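You operate a simulated robot arm through the tools that you are given. There is no shell and no other tool. Be economical: measure what you need, move in short steps, check, and stop when the job is done.

Carry out the task below with a simulated robot arm. There is one attempt and no reset: what you move stays moved.

TASK
Put the bracket that says "TWO" from the surface of the orange table with dark legs on top of the panel marked one and the bracket labelled "ONE" on top of the grey shim pack.
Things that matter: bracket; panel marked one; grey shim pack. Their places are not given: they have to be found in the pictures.

It is judged by the outcome, as a careful person would: the job done as asked, and still so three seconds after it is handed in. It fails if anything else is knocked over, pushed out of place, dropped, spilled or broken.

THE ROBOT
A 6-joint arm with a two-finger parallel gripper, fixed in place. Base frame: the origin is at the foot of the arm, x ahead of it, y to its left, z up; the work surface is at about z = 0.82. Lengths are in m, angles in rad, forces in N, time in s.
With the tool pointing down near the work surface it reaches from about 0.24 to 0.64 m from the base axis. Its first joint turns from -1.152 to 1.152 rad. Payload 2.7 kg.
Tool frame: the origin (TCP) lies between the finger pads and is the grasp point; the fingertips stand 0.023 m ahead of it; z points along the fingers, y is the line along which they close. The gripper opens to 0.094 m. The fingers are 0.038 m wide and 0.01 m thick; the gripper's body (0.054 by 0.096 m) begins 0.039 m behind the TCP.
Orientation is that of the tool frame in the base frame, as a unit quaternion [w, x, y, z]. With the fingers straight down and closing along the base's y, the tool's x points along the base's -x, its y along +y and its z along -z.

THE INTERFACE
- The arm moves only by the tool jog_arm. Its argument "motion" is a list that holds one entry, the list of rows, each a list of 7 numbers: the shift along the tool's x, y, z in m, then the turn, a rotation vector about the tool's x, y, z in degrees, then the gripper command, from -1 (shut) to 1 (fully open), values between in proportion. In form: [[[dx, dy, dz, ax, ay, az, grip], ...]]. A call has 1 to 20 rows; each row is the pose to reach, as a shift and turn from the pose commanded when the call began, along the tool's axes at that moment. A row lasts 0.2 s, in which the tool goes at most 0.05 m and 0.15 rad; a call with a longer step from one row to the next is refused whole, and so is a gripper value outside its range. A pose out of reach is approached as far as the arm can. The call stops where the force on the tool passes 40 N (or 10 N more than at its start, if that is more) or the arm is blocked; 0.2 s more then pass. The fingers move at their own pace (about 0.045 m/s each) and stop on an object; they squeeze with about 27 N. The grip force told is the motor's: it shows also when the fingers shut on nothing. Time passes only in rows, and 0.2 s behind the last, so rows that repeat a pose let the fingers close. It gives the time, the measured TCP pose, the force on the tool (base axes), the opening and the grip force at its end, in the units of the frame above (readings bear some noise).
- Cameras (640 x 400 px; columns grow to the right, rows downward): "scene" is fixed at [0.0794, -0.4312, 1.41]; the picture's right is [0.76, -0.65, 0.00], its down [-0.35, -0.41, -0.84] and it looks along [0.55, 0.64, -0.54] (base axes); focal length 362 px, centre (320, 200). "wrist" rides on the gripper at [-0.039, 0, -0.044] in the tool frame; the picture's right is [0.00, -1.00, 0.00], its down [0.97, 0.00, -0.24] and it looks along [0.24, 0.00, 0.97] (tool axes); focal length 218 px, centre (320, 200).
- snapshot(camera): a new picture of that camera. No time passes.
- probe_pixels(camera, pixels): for up to 12 pixels [column, row] of the newest picture of that camera ("zoom" is the newest enlarged one), the place [x, y, z] in the base frame of the surface seen there, good to about 0.002 m. No time passes.
- enlarge(camera, box): a new picture of the part [left, top, right, bottom] of that camera's present view, enlarged. No time passes.
- sign_off(): hands the job in; it is judged then, once.

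Work in short steps. Measure before you move; look again where a grasp or a placing could have gone wrong, and mend it. You have 60 turns and 20 pictures in all, the two below and enlarged ones among them. Open the gripper and draw the arm clear of the work before you hand the job in, unless the task says otherwise; then end with one line.

The tools are called by a JSON object that holds its "api" and its "payload". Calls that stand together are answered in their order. jog_arm: Moves the arm, as the interface text tells. Its arguments: {"type":"object","properties":{"motion":{"type":"array","items":{"type":"array","items":{"type":"array","items":{"type":"number"}}}}},"required":["motion"]} The other tools are called the same way: snapshot (camera) takes a picture; probe_pixels (camera, pixels) gives the place of the surface under pixels of a picture; enlarge (camera, box) takes an enlarged picture of a part of a camera's view; sign_off () hands the job in.

At the start:

```text
time: 0.0
position: [0.3885, 0.1882, 1.0696]
ee_rot: [0.0, -0.002, 1.0, 0.0]
force: [0.1, 0.4, -0.2]
opening: 0.094
finger_force: 0.1
```

scene: 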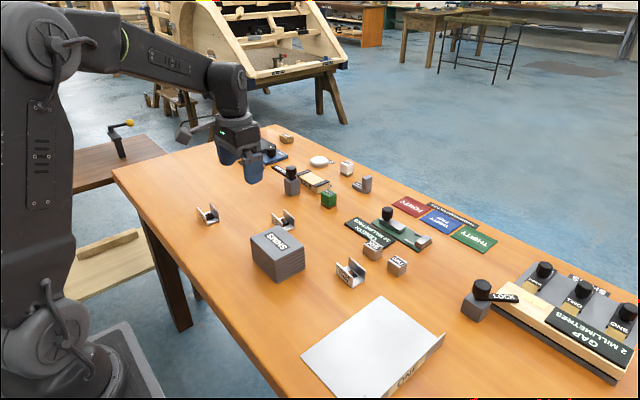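
wrist: 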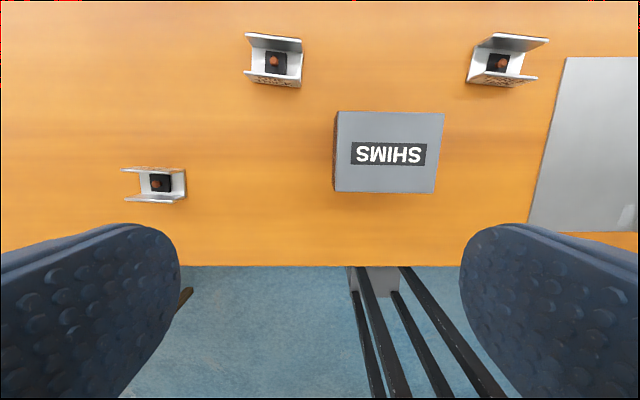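

The pictures show three U-brackets, at scene (208,214), (284,220) and (350,272), along with the shims block and the white panel. I'll enlarge both views to read the labels.

{"api": "enlarge", "payload": {"camera": "scene", "box": [180, 180, 420, 330]}}

{"api": "enlarge", "payload": {"camera": "wrist", "box": [100, 10, 580, 250]}}

```text
2.67 times, centred on (300, 255) of scene
```

zoom: 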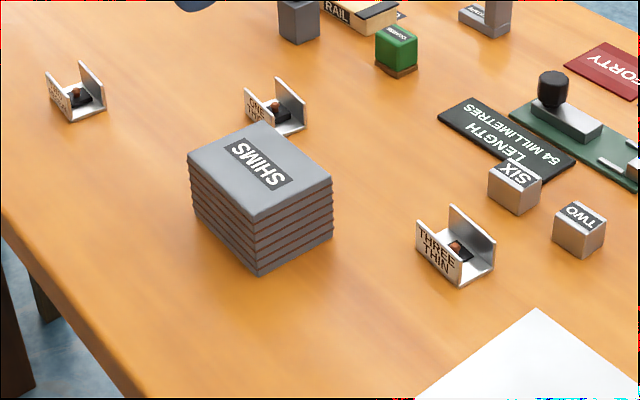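

```text
1.33 times, centred on (340, 130) of wrist
```

zoom: 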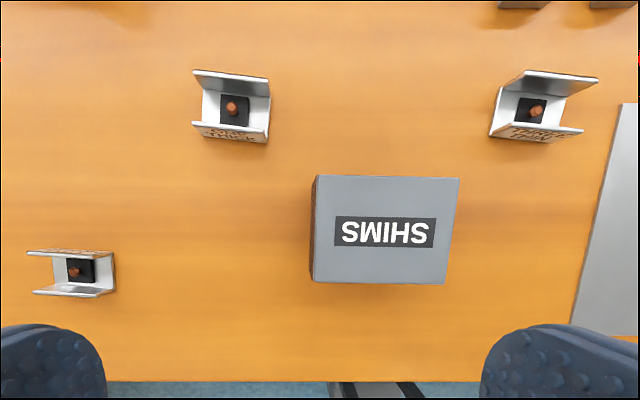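

The labels are still too small: "THREE THIN" is readable, one looks like "ONE TH...", and the left one is unclear. I'll zoom in further on the two I can't read.

{"api": "enlarge", "payload": {"camera": "scene", "box": [190, 198, 238, 228]}}

{"api": "enlarge", "payload": {"camera": "scene", "box": [262, 203, 310, 233]}}

```text
13.33 times, centred on (214, 213) of scene
```

zoom: 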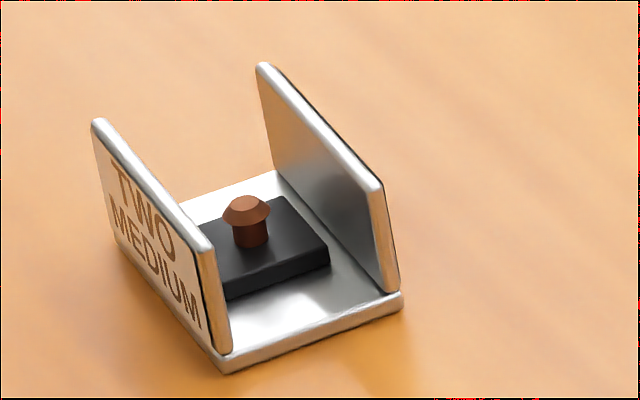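

```text
13.33 times, centred on (286, 218) of scene
```

zoom: 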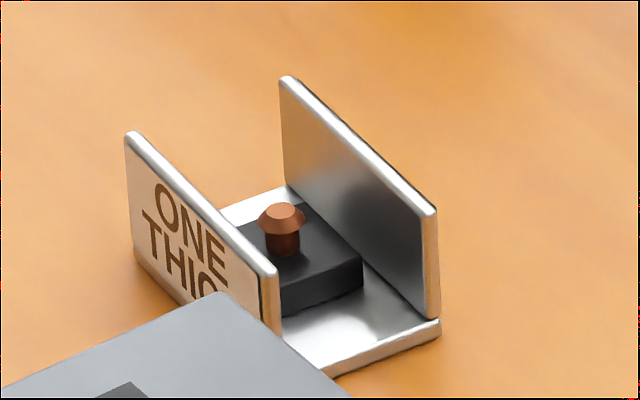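

"TWO MEDIUM" is the left bracket and "ONE THICK" is the one behind the shims. Next I'll measure both brackets, the shim pack and the panel.

{"api": "probe_pixels", "payload": {"camera": "zoom", "pixels": [[130, 138], [268, 270], [289, 82], [432, 210], [282, 212], [345, 265], [310, 330], [435, 325], [540, 200], [220, 300]]}}

{"api": "probe_pixels", "payload": {"camera": "scene", "pixels": [[252, 237], [280, 262], [276, 227], [304, 247], [278, 243], [302, 357], [382, 297], [443, 336], [390, 395], [372, 345], [445, 350], [330, 300]]}}

{"api": "enlarge", "payload": {"camera": "scene", "box": [192, 201, 232, 226]}}

{"api": "enlarge", "payload": {"camera": "scene", "box": [290, 280, 482, 400]}}

```text
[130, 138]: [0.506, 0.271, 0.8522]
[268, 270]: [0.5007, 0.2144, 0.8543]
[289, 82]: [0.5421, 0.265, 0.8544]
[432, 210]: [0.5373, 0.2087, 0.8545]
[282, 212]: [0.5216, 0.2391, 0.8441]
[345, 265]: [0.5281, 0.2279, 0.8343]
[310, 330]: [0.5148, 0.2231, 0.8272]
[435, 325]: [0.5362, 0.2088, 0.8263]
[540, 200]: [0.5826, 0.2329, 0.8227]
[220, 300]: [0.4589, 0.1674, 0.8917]
```

```text
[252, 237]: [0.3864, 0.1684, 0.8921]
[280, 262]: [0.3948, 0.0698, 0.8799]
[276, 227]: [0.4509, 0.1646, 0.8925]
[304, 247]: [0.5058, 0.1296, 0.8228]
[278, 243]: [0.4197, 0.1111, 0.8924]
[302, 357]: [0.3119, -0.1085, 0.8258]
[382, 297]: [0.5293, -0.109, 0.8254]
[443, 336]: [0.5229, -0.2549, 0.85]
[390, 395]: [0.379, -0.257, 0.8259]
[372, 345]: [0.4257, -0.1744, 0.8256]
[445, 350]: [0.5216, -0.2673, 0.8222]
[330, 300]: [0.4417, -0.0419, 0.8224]
```

```text
16.00 times, centred on (212, 214) of scene
```

zoom: 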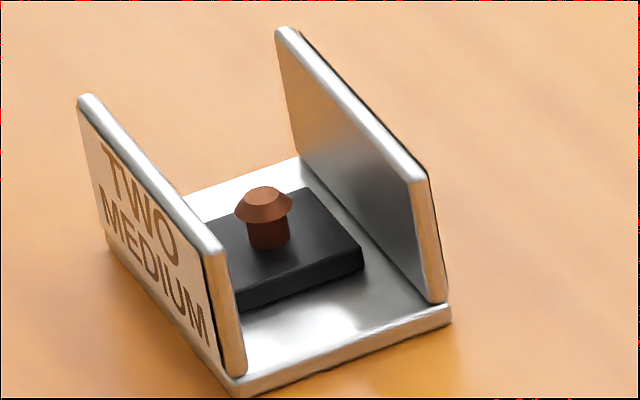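

```text
3.33 times, centred on (386, 340) of scene
```

zoom: 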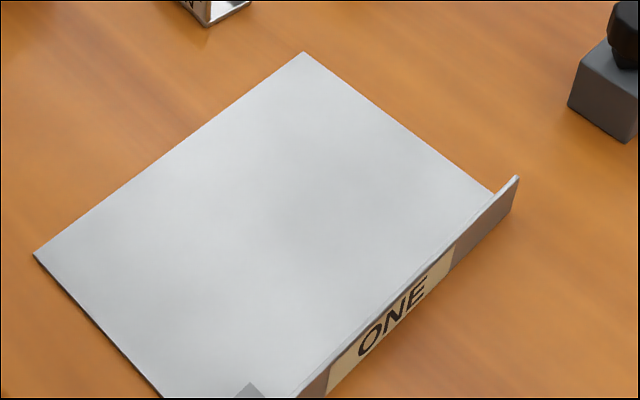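

The panel lies flat at z≈0.8255, with a raised flange at y≈-0.255. Bracket ONE is centred near (0.5215, 0.240), about 0.043 across its walls and yawed about 5°. Next I'll measure bracket TWO, the shim corners, and an odd grey spot near the panel's bottom edge.

{"api": "probe_pixels", "payload": {"camera": "scene", "pixels": [[197.6, 207.3], [205, 216.2], [210, 203.2], [217.6, 212], [208.4, 213.8], [254, 237], [277, 258], [301, 246], [275, 229], [366, 398], [375, 388], [358, 388]]}}

{"api": "probe_pixels", "payload": {"camera": "zoom", "pixels": [[250, 393], [240, 398], [310, 380], [190, 390], [225, 395], [300, 300]]}}

{"api": "probe_pixels", "payload": {"camera": "wrist", "pixels": [[125, 170], [185, 170], [125, 199], [185, 199], [340, 115], [440, 116], [434, 188], [338, 188], [570, 62], [535, 225], [630, 225]]}}

```text
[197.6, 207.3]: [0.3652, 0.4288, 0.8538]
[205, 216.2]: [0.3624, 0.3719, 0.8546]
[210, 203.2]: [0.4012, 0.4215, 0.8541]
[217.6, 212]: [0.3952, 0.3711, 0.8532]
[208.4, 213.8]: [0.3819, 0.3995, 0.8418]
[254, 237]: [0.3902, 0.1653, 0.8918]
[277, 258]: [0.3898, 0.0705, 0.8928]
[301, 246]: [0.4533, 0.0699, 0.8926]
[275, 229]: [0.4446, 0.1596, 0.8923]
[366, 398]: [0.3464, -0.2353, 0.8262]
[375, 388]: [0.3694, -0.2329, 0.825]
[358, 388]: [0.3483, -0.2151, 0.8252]
```

```text
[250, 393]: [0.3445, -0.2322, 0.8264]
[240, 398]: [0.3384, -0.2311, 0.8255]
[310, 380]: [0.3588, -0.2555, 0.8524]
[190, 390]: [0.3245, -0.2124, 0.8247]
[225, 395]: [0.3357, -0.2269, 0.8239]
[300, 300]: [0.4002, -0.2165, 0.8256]
```

```text
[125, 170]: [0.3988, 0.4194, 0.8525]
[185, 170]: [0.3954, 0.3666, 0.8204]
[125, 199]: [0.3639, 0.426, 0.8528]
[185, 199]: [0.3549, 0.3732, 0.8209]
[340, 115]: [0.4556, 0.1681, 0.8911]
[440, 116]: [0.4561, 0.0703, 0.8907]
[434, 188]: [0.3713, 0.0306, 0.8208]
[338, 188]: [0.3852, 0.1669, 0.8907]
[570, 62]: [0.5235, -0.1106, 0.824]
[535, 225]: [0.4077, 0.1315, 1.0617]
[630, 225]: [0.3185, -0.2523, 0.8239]
```

Bracket TWO is centred near (0.3815, 0.399), and the shim top is x 0.385–0.457, y 0.067–0.169, z 0.892. I'll move above bracket ONE and turn the tool so it closes across the walls.

{"api": "jog_arm", "payload": {"motion": [[[-0.011, 0.0043, 0.01, 0, 0, -7.08, 1], [-0.022, 0.0086, 0.02, 0, 0, -14.17, 1], [-0.033, 0.013, 0.03, 0, 0, -21.25, 1], [-0.044, 0.0173, 0.04, 0, 0, -28.33, 1], [-0.055, 0.0217, 0.05, 0, 0, -35.42, 1], [-0.0665, 0.026, 0.06, 0, 0, -42.5, 1], [-0.0775, 0.0303, 0.07, 0, 0, -49.58, 1], [-0.0887, 0.0347, 0.08, 0, 0, -56.67, 1], [-0.1, 0.039, 0.09, 0, 0, -63.75, 1], [-0.111, 0.0432, 0.1, 0, 0, -70.83, 1], [-0.122, 0.0475, 0.11, 0, 0, -77.92, 1], [-0.133, 0.052, 0.12, 0, 0, -85, 1], [-0.133, 0.052, 0.12, 0, 0, -85, 1], [-0.133, 0.052, 0.12, 0, 0, -85, 1]]]}}

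{"api": "snapshot", "payload": {"camera": "wrist"}}

```text
time: 3.0
position: [0.5224, 0.2402, 0.9509]
ee_rot: [-0.001, -0.676, 0.737, 0.0]
force: [-0.2, 0.2, 0.3]
opening: 0.0941
finger_force: 0.0
```

```text
11 pictures are left
```

wrist: 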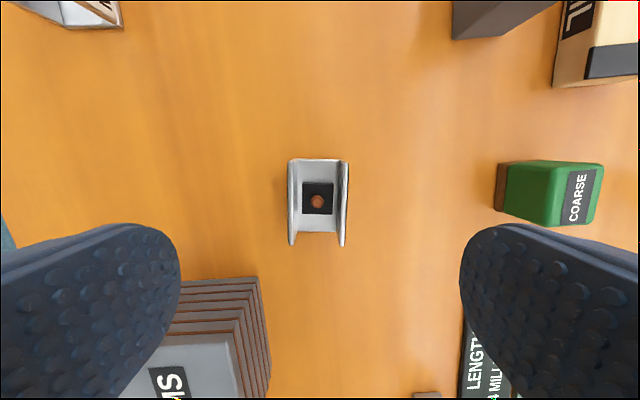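

The view is aligned: the bracket is at (318,200) with its walls parallel to the fingers. I'll check clearance to the green block, then go down.

{"api": "probe_pixels", "payload": {"camera": "wrist", "pixels": [[500, 190], [499, 208], [291, 165], [292, 240], [347, 165], [344, 240], [255, 285]]}}

{"api": "jog_arm", "payload": {"motion": [[[0, 0, 0.02, 0, 0, 0, 1], [0, 0, 0.04, 0, 0, 0, 1], [0, 0, 0.055, 0, 0, 0, 1], [0, 0, 0.07, 0, 0, 0, 1], [0, 0, 0.07, 0, 0, 0, 1]]]}}

```text
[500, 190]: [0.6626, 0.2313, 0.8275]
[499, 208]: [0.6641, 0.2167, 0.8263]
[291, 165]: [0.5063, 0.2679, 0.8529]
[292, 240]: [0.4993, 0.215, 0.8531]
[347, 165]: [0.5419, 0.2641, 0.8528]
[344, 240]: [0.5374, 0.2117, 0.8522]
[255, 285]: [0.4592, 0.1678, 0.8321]
```

```text
time: 4.2
position: [0.5223, 0.2406, 0.8794]
ee_rot: [-0.001, -0.676, 0.736, 0.0]
force: [0.8, -0.7, 0.6]
opening: 0.094
finger_force: 0.1
```

Clear of everything. I'll go down the last 0.033 so the fingertips sit just above the table, then close.

{"api": "jog_arm", "payload": {"motion": [[[0, 0, 0.015, 0, 0, 0, 1], [0, 0, 0.025, 0, 0, 0, 1], [0, 0, 0.032, 0, 0, 0, 1], [0, 0, 0.032, 0, 0, 0, 0.3], [0, 0, 0.032, 0, 0, 0, 0], [0, 0, 0.032, 0, 0, 0, -0.2], [0, 0, 0.032, 0, 0, 0, -0.5], [0, 0, 0.032, 0, 0, 0, -1], [0, 0, 0.032, 0, 0, 0, -1], [0, 0, 0.032, 0, 0, 0, -1]]]}}

```text
time: 6.4
position: [0.5217, 0.2406, 0.8467]
ee_rot: [0.0, -0.676, 0.737, 0.0]
force: [-0.5, 0.3, 0.3]
opening: 0.0396
finger_force: 27.5
```

Gripped, with the fingers 0.0396 apart. I'll lift straight up.

{"api": "jog_arm", "payload": {"motion": [[[0, 0, -0.02, 0, 0, 0, -1], [0, 0, -0.05, 0, 0, 0, -1], [0, 0, -0.085, 0, 0, 0, -1], [0, 0, -0.115, 0, 0, 0, -1], [0, 0, -0.115, 0, 0, 0, -1]]]}}

{"api": "snapshot", "payload": {"camera": "wrist"}}

```text
time: 7.6
position: [0.5213, 0.2398, 0.9625]
ee_rot: [0.001, -0.675, 0.738, 0.0]
force: [0.1, -0.5, -1.2]
opening: 0.0394
finger_force: 27.0
```

```text
10 pictures are left
```

wrist: 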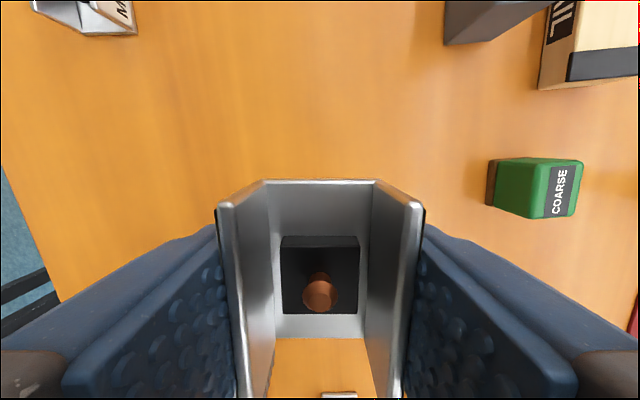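

The bracket is held level with its pad inside. Now I'll move over the shim centre, keeping the height.

{"api": "jog_arm", "payload": {"motion": [[[0.0164, 0.0112, 0, 0, 0, 0, -1], [0.0327, 0.0224, 0, 0, 0, 0, -1], [0.0491, 0.0336, 0, 0, 0, 0, -1], [0.0655, 0.0448, 0, 0, 0, 0, -1], [0.0818, 0.056, 0, 0, 0, 0, -1], [0.0982, 0.0672, 0, 0, 0, 0, -1], [0.1145, 0.0784, 0, 0, 0, 0, -1], [0.1309, 0.0893, 0, 0, 0, 0, -1], [0.1309, 0.0893, 0, 0, 0, 0, -1], [0.1309, 0.0893, 0, 0, 0, 0, -1]]]}}

{"api": "snapshot", "payload": {"camera": "scene"}}

```text
time: 9.8
position: [0.4206, 0.1164, 0.9621]
ee_rot: [0.0, -0.676, 0.737, 0.0]
force: [0.0, 0.1, -1.0]
opening: 0.0397
finger_force: 27.1
```

```text
9 pictures are left
```

scene: 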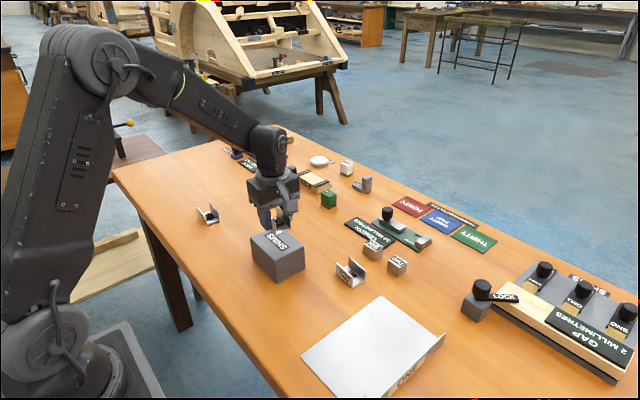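

It's over the shim pack. I'll lower by about 0.042, watching the force.

{"api": "jog_arm", "payload": {"motion": [[[0, 0, 0.015, 0, 0, 0, -1], [0, 0, 0.028, 0, 0, 0, -1], [0, 0, 0.036, 0, 0, 0, -1], [0, 0, 0.04, 0, 0, 0, -1], [0, 0, 0.042, 0, 0, 0, -1], [0, 0, 0.0435, 0, 0, 0, -1], [0, 0, 0.0435, 0, 0, 0, -1]]]}}

```text
time: 11.4
position: [0.4215, 0.118, 0.9194]
ee_rot: [0.0, -0.677, 0.736, 0.001]
force: [-0.3, -0.3, -1.1]
opening: 0.0397
finger_force: 27.4
```

No contact yet. I'll go down in 1 mm steps until the force shows it touching.

{"api": "jog_arm", "payload": {"motion": [[[0, 0, 0.001, 0, 0, 0, -1], [0, 0, 0.001, 0, 0, 0, -1]]]}}

{"api": "enlarge", "payload": {"camera": "scene", "box": [232, 190, 328, 250]}}

```text
time: 12.0
position: [0.4218, 0.1162, 0.9169]
ee_rot: [0.001, -0.677, 0.736, -0.001]
force: [-0.6, -0.4, -1.1]
opening: 0.0397
finger_force: 27.4
```

```text
6.67 times, centred on (280, 220) of scene
```

zoom: 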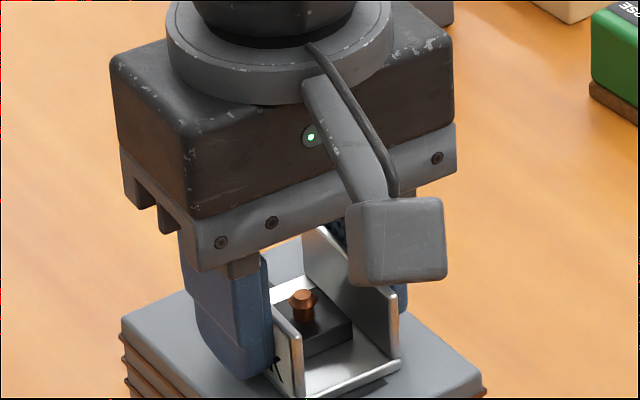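

{"api": "jog_arm", "payload": {"motion": [[[0, 0, 0.0006, 0, 0, 0, -1], [0, 0, 0.0012, 0, 0, 0, -1], [0, 0, 0.0012, 0, 0, 0, -1]]]}}

```text
time: 12.8
position: [0.4221, 0.1177, 0.9176]
ee_rot: [0.001, -0.676, 0.737, 0.001]
force: [-3.8, -1.9, 9.4]
opening: 0.0397
finger_force: 27.3
```

Contact, with the upward force rising to 9 N. I'll open slowly and then retreat.

{"api": "jog_arm", "payload": {"motion": [[[0, 0, -0.0005, 0, 0, 0, -0.1], [0, 0, -0.0005, 0, 0, 0, 0.1], [0, 0, -0.0005, 0, 0, 0, 0.3], [0, 0, -0.0005, 0, 0, 0, 0.5], [0, 0, -0.0005, 0, 0, 0, 0.7], [0, 0, -0.0005, 0, 0, 0, 0.7], [0, 0, -0.02, 0, 0, 0, 0.7], [0, 0, -0.05, 0, 0, 0, 0.9], [0, 0, -0.09, 0, 0, 0, 1], [0, 0, -0.12, 0, 0, 0, 1], [0, 0, -0.12, 0, 0, 0, 1]]]}}

{"api": "enlarge", "payload": {"camera": "scene", "box": [180, 180, 420, 330]}}

```text
time: 15.2
position: [0.4196, 0.1176, 1.0386]
ee_rot: [-0.001, -0.676, 0.737, 0.0]
force: [0.2, -0.1, -0.1]
opening: 0.094
finger_force: 0.1
```

```text
2.67 times, centred on (300, 255) of scene
```

zoom: 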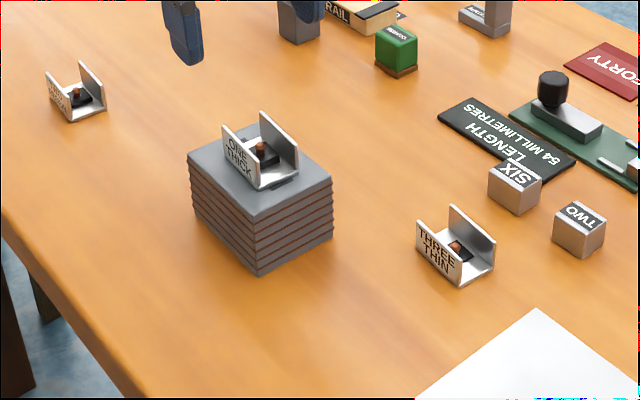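

ONE is seated on the shims. Next I'll move above bracket TWO near (0.3815, 0.399).

{"api": "jog_arm", "payload": {"motion": [[[-0.0277, 0.0063, 0, 0, 0, 0, 1], [-0.0554, 0.0127, 0, 0, 0, 0, 1], [-0.0831, 0.019, 0, 0, 0, 0, 1], [-0.1108, 0.0253, 0, 0, 0, 0, 1], [-0.1385, 0.0317, 0.01, 0, 0, 0, 1], [-0.1662, 0.038, 0.025, 0, 0, 0, 1], [-0.1939, 0.0443, 0.04, 0, 0, 0, 1], [-0.2216, 0.0506, 0.055, 0, 0, 0, 1], [-0.2493, 0.057, 0.07, 0, 0, 0, 1], [-0.277, 0.0633, 0.085, 0, 0, 0, 1], [-0.277, 0.0633, 0.085, 0, 0, 0, 1], [-0.277, 0.0633, 0.085, 0, 0, 0, 1]]]}}

{"api": "snapshot", "payload": {"camera": "wrist"}}

```text
time: 17.8
position: [0.3831, 0.3993, 0.9505]
ee_rot: [0.001, -0.676, 0.737, 0.0]
force: [-1.1, 0.0, 0.8]
opening: 0.094
finger_force: 0.1
```

```text
6 pictures are left
```

wrist: 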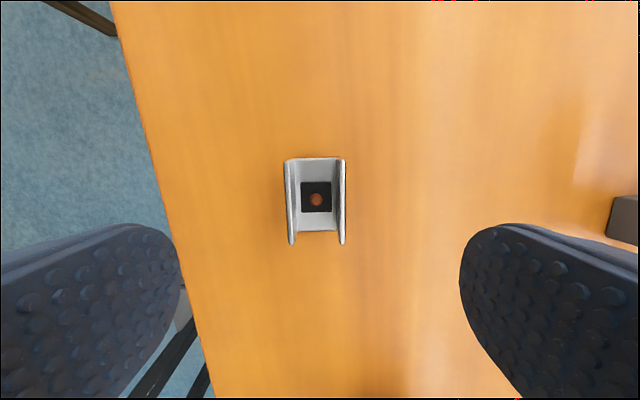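

It's centred at (316,200) and aligned. I'll go down and grasp.

{"api": "jog_arm", "payload": {"motion": [[[0, 0.0012, 0.02, 0, 0, 0, 1], [0, 0.0012, 0.045, 0, 0, 0, 1], [0, 0.0012, 0.07, 0, 0, 0, 1], [0, 0.0012, 0.085, 0, 0, 0, 1], [0, 0.0012, 0.096, 0, 0, 0, 1], [0, 0.0012, 0.103, 0, 0, 0, 1], [0, 0.0012, 0.103, 0, 0, 0, 1]]]}}

{"api": "jog_arm", "payload": {"motion": [[[0, 0, 0, 0, 0, 0, 0.3], [0, 0, 0, 0, 0, 0, 0], [0, 0, 0, 0, 0, 0, -0.2], [0, 0, 0, 0, 0, 0, -0.5], [0, 0, 0, 0, 0, 0, -1], [0, 0, 0, 0, 0, 0, -1], [0, 0, 0, 0, 0, 0, -1]]]}}

```text
time: 19.4
position: [0.3815, 0.3995, 0.8494]
ee_rot: [0.0, -0.676, 0.737, 0.0]
force: [-0.2, 0.3, -0.5]
opening: 0.0938
finger_force: 0.1
```

```text
time: 21.0
position: [0.3826, 0.3994, 0.8497]
ee_rot: [0.0, -0.676, 0.737, 0.0]
force: [-0.6, 0.2, 0.3]
opening: 0.0392
finger_force: 26.9
```

Gripped at 0.0392. I'll lift 0.15 so it clears the shims carrying ONE.

{"api": "jog_arm", "payload": {"motion": [[[0, 0, -0.02, 0, 0, 0, -1], [0, 0, -0.05, 0, 0, 0, -1], [0, 0, -0.085, 0, 0, 0, -1], [0, 0, -0.12, 0, 0, 0, -1], [0, 0, -0.15, 0, 0, 0, -1], [0, 0, -0.165, 0, 0, 0, -1], [0, 0, -0.165, 0, 0, 0, -1]]]}}

{"api": "jog_arm", "payload": {"motion": [[[0.0316, -0.0049, 0, 0, 0, 0, -1], [0.0631, -0.0098, 0, 0, 0, 0, -1], [0.0947, -0.0147, 0, 0, 0, 0, -1], [0.1262, -0.0196, 0, 0, 0, 0, -1], [0.1578, -0.0244, 0, 0, 0, 0, -1], [0.1893, -0.0293, 0, 0, 0, 0, -1], [0.2209, -0.0342, 0, 0, 0, 0, -1], [0.2524, -0.0391, 0, 0, 0, 0, -1], [0.284, -0.044, 0, 0, 0, 0, -1], [0.3156, -0.0489, 0, 0, 0, 0, -1], [0.3471, -0.0538, 0, 0, 0, 0, -1], [0.3787, -0.0587, 0, 0, 0, 0, -1], [0.4102, -0.0636, 0, 0, 0, 0, -1], [0.4418, -0.0684, 0, 0, 0, 0, -1], [0.4733, -0.0733, 0, 0, 0, 0, -1], [0.5049, -0.0782, 0, 0, 0, 0, -1], [0.5364, -0.0831, 0, 0, 0, 0, -1], [0.568, -0.088, 0, 0, 0, 0, -1], [0.568, -0.088, 0, 0, 0, 0, -1], [0.568, -0.088, 0, 0, 0, 0, -1]]]}}

{"api": "snapshot", "payload": {"camera": "scene"}}

```text
time: 22.6
position: [0.3827, 0.3991, 1.0145]
ee_rot: [0.0, -0.676, 0.737, 0.0]
force: [0.5, -0.1, -1.0]
opening: 0.0396
finger_force: 27.1
```

```text
time: 26.8
position: [0.4217, -0.174, 1.0133]
ee_rot: [0.0, -0.676, 0.737, -0.001]
force: [0.4, -1.3, -0.7]
opening: 0.0393
finger_force: 26.3
```

```text
5 pictures are left
```

scene: 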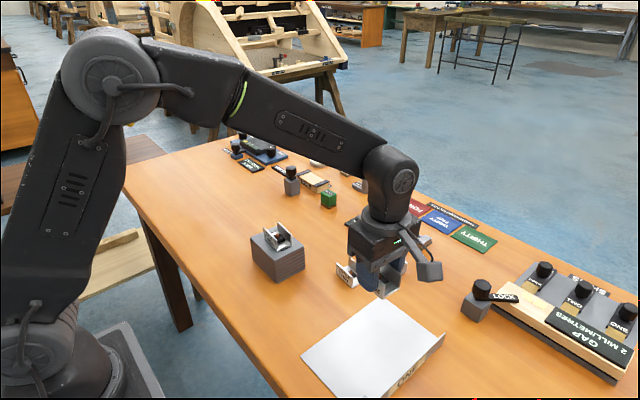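

It's above the panel. I'll lower to about 1 cm above it first.

{"api": "jog_arm", "payload": {"motion": [[[0, 0, 0.03, 0, 0, 0, -1], [0, 0, 0.06, 0, 0, 0, -1], [0, 0, 0.09, 0, 0, 0, -1], [0, 0, 0.115, 0, 0, 0, -1], [0, 0, 0.135, 0, 0, 0, -1], [0, 0, 0.148, 0, 0, 0, -1], [0, 0, 0.153, 0, 0, 0, -1], [0, 0, 0.153, 0, 0, 0, -1], [0, 0, 0.153, 0, 0, 0, -1]]]}}

{"api": "enlarge", "payload": {"camera": "scene", "box": [290, 265, 482, 385]}}

```text
time: 28.8
position: [0.4201, -0.1738, 0.8603]
ee_rot: [0.0, -0.676, 0.737, 0.0]
force: [0.6, -2.0, -0.4]
opening: 0.0396
finger_force: 27.0
```

```text
3.33 times, centred on (386, 325) of scene
```

zoom: 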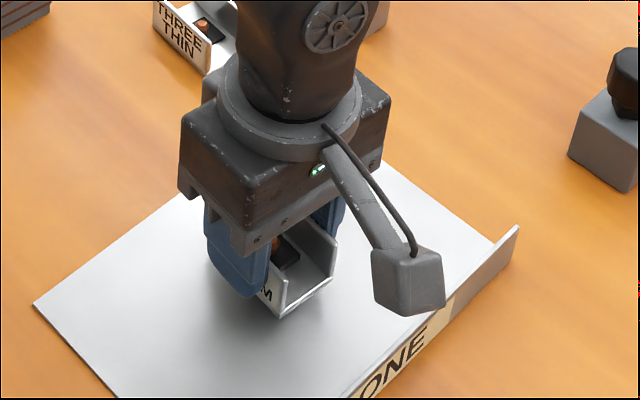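

The side box on the gripper, at zoom (405,285), is near the flange, so I'll check its clearance.

{"api": "probe_pixels", "payload": {"camera": "zoom", "pixels": [[405, 310], [440, 300], [375, 300], [405, 255]]}}

```text
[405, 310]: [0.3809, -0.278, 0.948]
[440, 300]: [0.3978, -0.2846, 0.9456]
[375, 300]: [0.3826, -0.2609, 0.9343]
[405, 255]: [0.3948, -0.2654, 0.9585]
```

The box is about 8 cm above the flange, so it's safe. I'll lower in fine steps to contact.

{"api": "jog_arm", "payload": {"motion": [[[0, 0, 0.003, 0, 0, 0, -1], [0, 0, 0.005, 0, 0, 0, -1], [0, 0, 0.006, 0, 0, 0, -1], [0, 0, 0.006, 0, 0, 0, -1]]]}}

```text
time: 29.8
position: [0.4203, -0.1738, 0.8547]
ee_rot: [0.001, -0.676, 0.737, 0.0]
force: [0.5, -0.1, 0.0]
opening: 0.0397
finger_force: 26.8
```

{"api": "jog_arm", "payload": {"motion": [[[0, 0, 0.0007, 0, 0, 0, -1], [0, 0, 0.0012, 0, 0, 0, -1], [0, 0, 0.0012, 0, 0, 0, -1]]]}}

```text
time: 30.6
position: [0.4207, -0.1745, 0.8536]
ee_rot: [-0.001, -0.676, 0.737, 0.001]
force: [0.8, 0.3, -0.6]
opening: 0.0394
finger_force: 27.7
```

{"api": "jog_arm", "payload": {"motion": [[[0, 0, 0.0006, 0, 0, 0, -1], [0, 0, 0.001, 0, 0, 0, -1], [0, 0, 0.001, 0, 0, 0, -1]]]}}

```text
time: 31.4
position: [0.4196, -0.1743, 0.8524]
ee_rot: [0.0, -0.676, 0.737, 0.0]
force: [0.2, 1.3, 1.7]
opening: 0.0395
finger_force: 26.6
```

The force is just rising, about 2.5 N of load change, so it's touching. I'll release slowly and retreat.

{"api": "jog_arm", "payload": {"motion": [[[0, 0, 0, 0, 0, 0, -0.1], [0, 0, 0, 0, 0, 0, 0.1], [0, 0, 0, 0, 0, 0, 0.3], [0, 0, 0, 0, 0, 0, 0.5], [0, 0, 0, 0, 0, 0, 0.7], [0, 0, 0, 0, 0, 0, 0.7], [0, 0, -0.02, 0, 0, 0, 0.7], [0, 0, -0.05, 0, 0, 0, 0.9], [0, 0, -0.09, 0, 0, 0, 1], [0, 0, -0.13, 0, 0, 0, 1], [0, 0, -0.17, 0, 0, 0, 1], [0, 0, -0.2, 0, 0, 0, 1], [0, 0, -0.2, 0, 0, 0, 1]]]}}

{"api": "snapshot", "payload": {"camera": "scene"}}

{"api": "enlarge", "payload": {"camera": "scene", "box": [230, 200, 486, 360]}}

```text
time: 34.2
position: [0.4193, -0.1764, 1.0518]
ee_rot: [0.0, -0.675, 0.738, 0.0]
force: [0.7, -0.6, -0.1]
opening: 0.0939
finger_force: 0.1
```

```text
3 pictures are left
```

scene: 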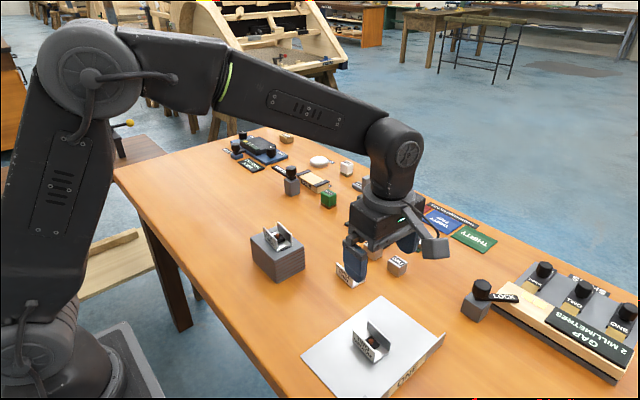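

```text
2.50 times, centred on (358, 280) of scene
```

zoom: 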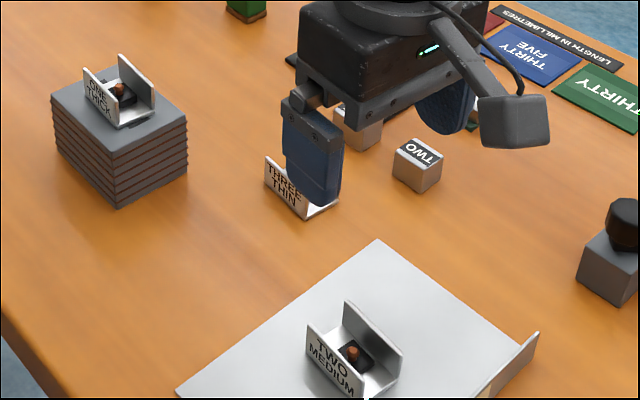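

Both brackets are upright in place, the panel and shims haven't moved, and the open gripper is about 0.2 m above the work. I'll hand in.

{"api": "sign_off", "payload": {}}

```text
The job is handed in.
```

Job done: bracket "TWO" is on top of the panel marked one and bracket "ONE" is on top of the grey shim pack; the final pictures show nothing else disturbed.
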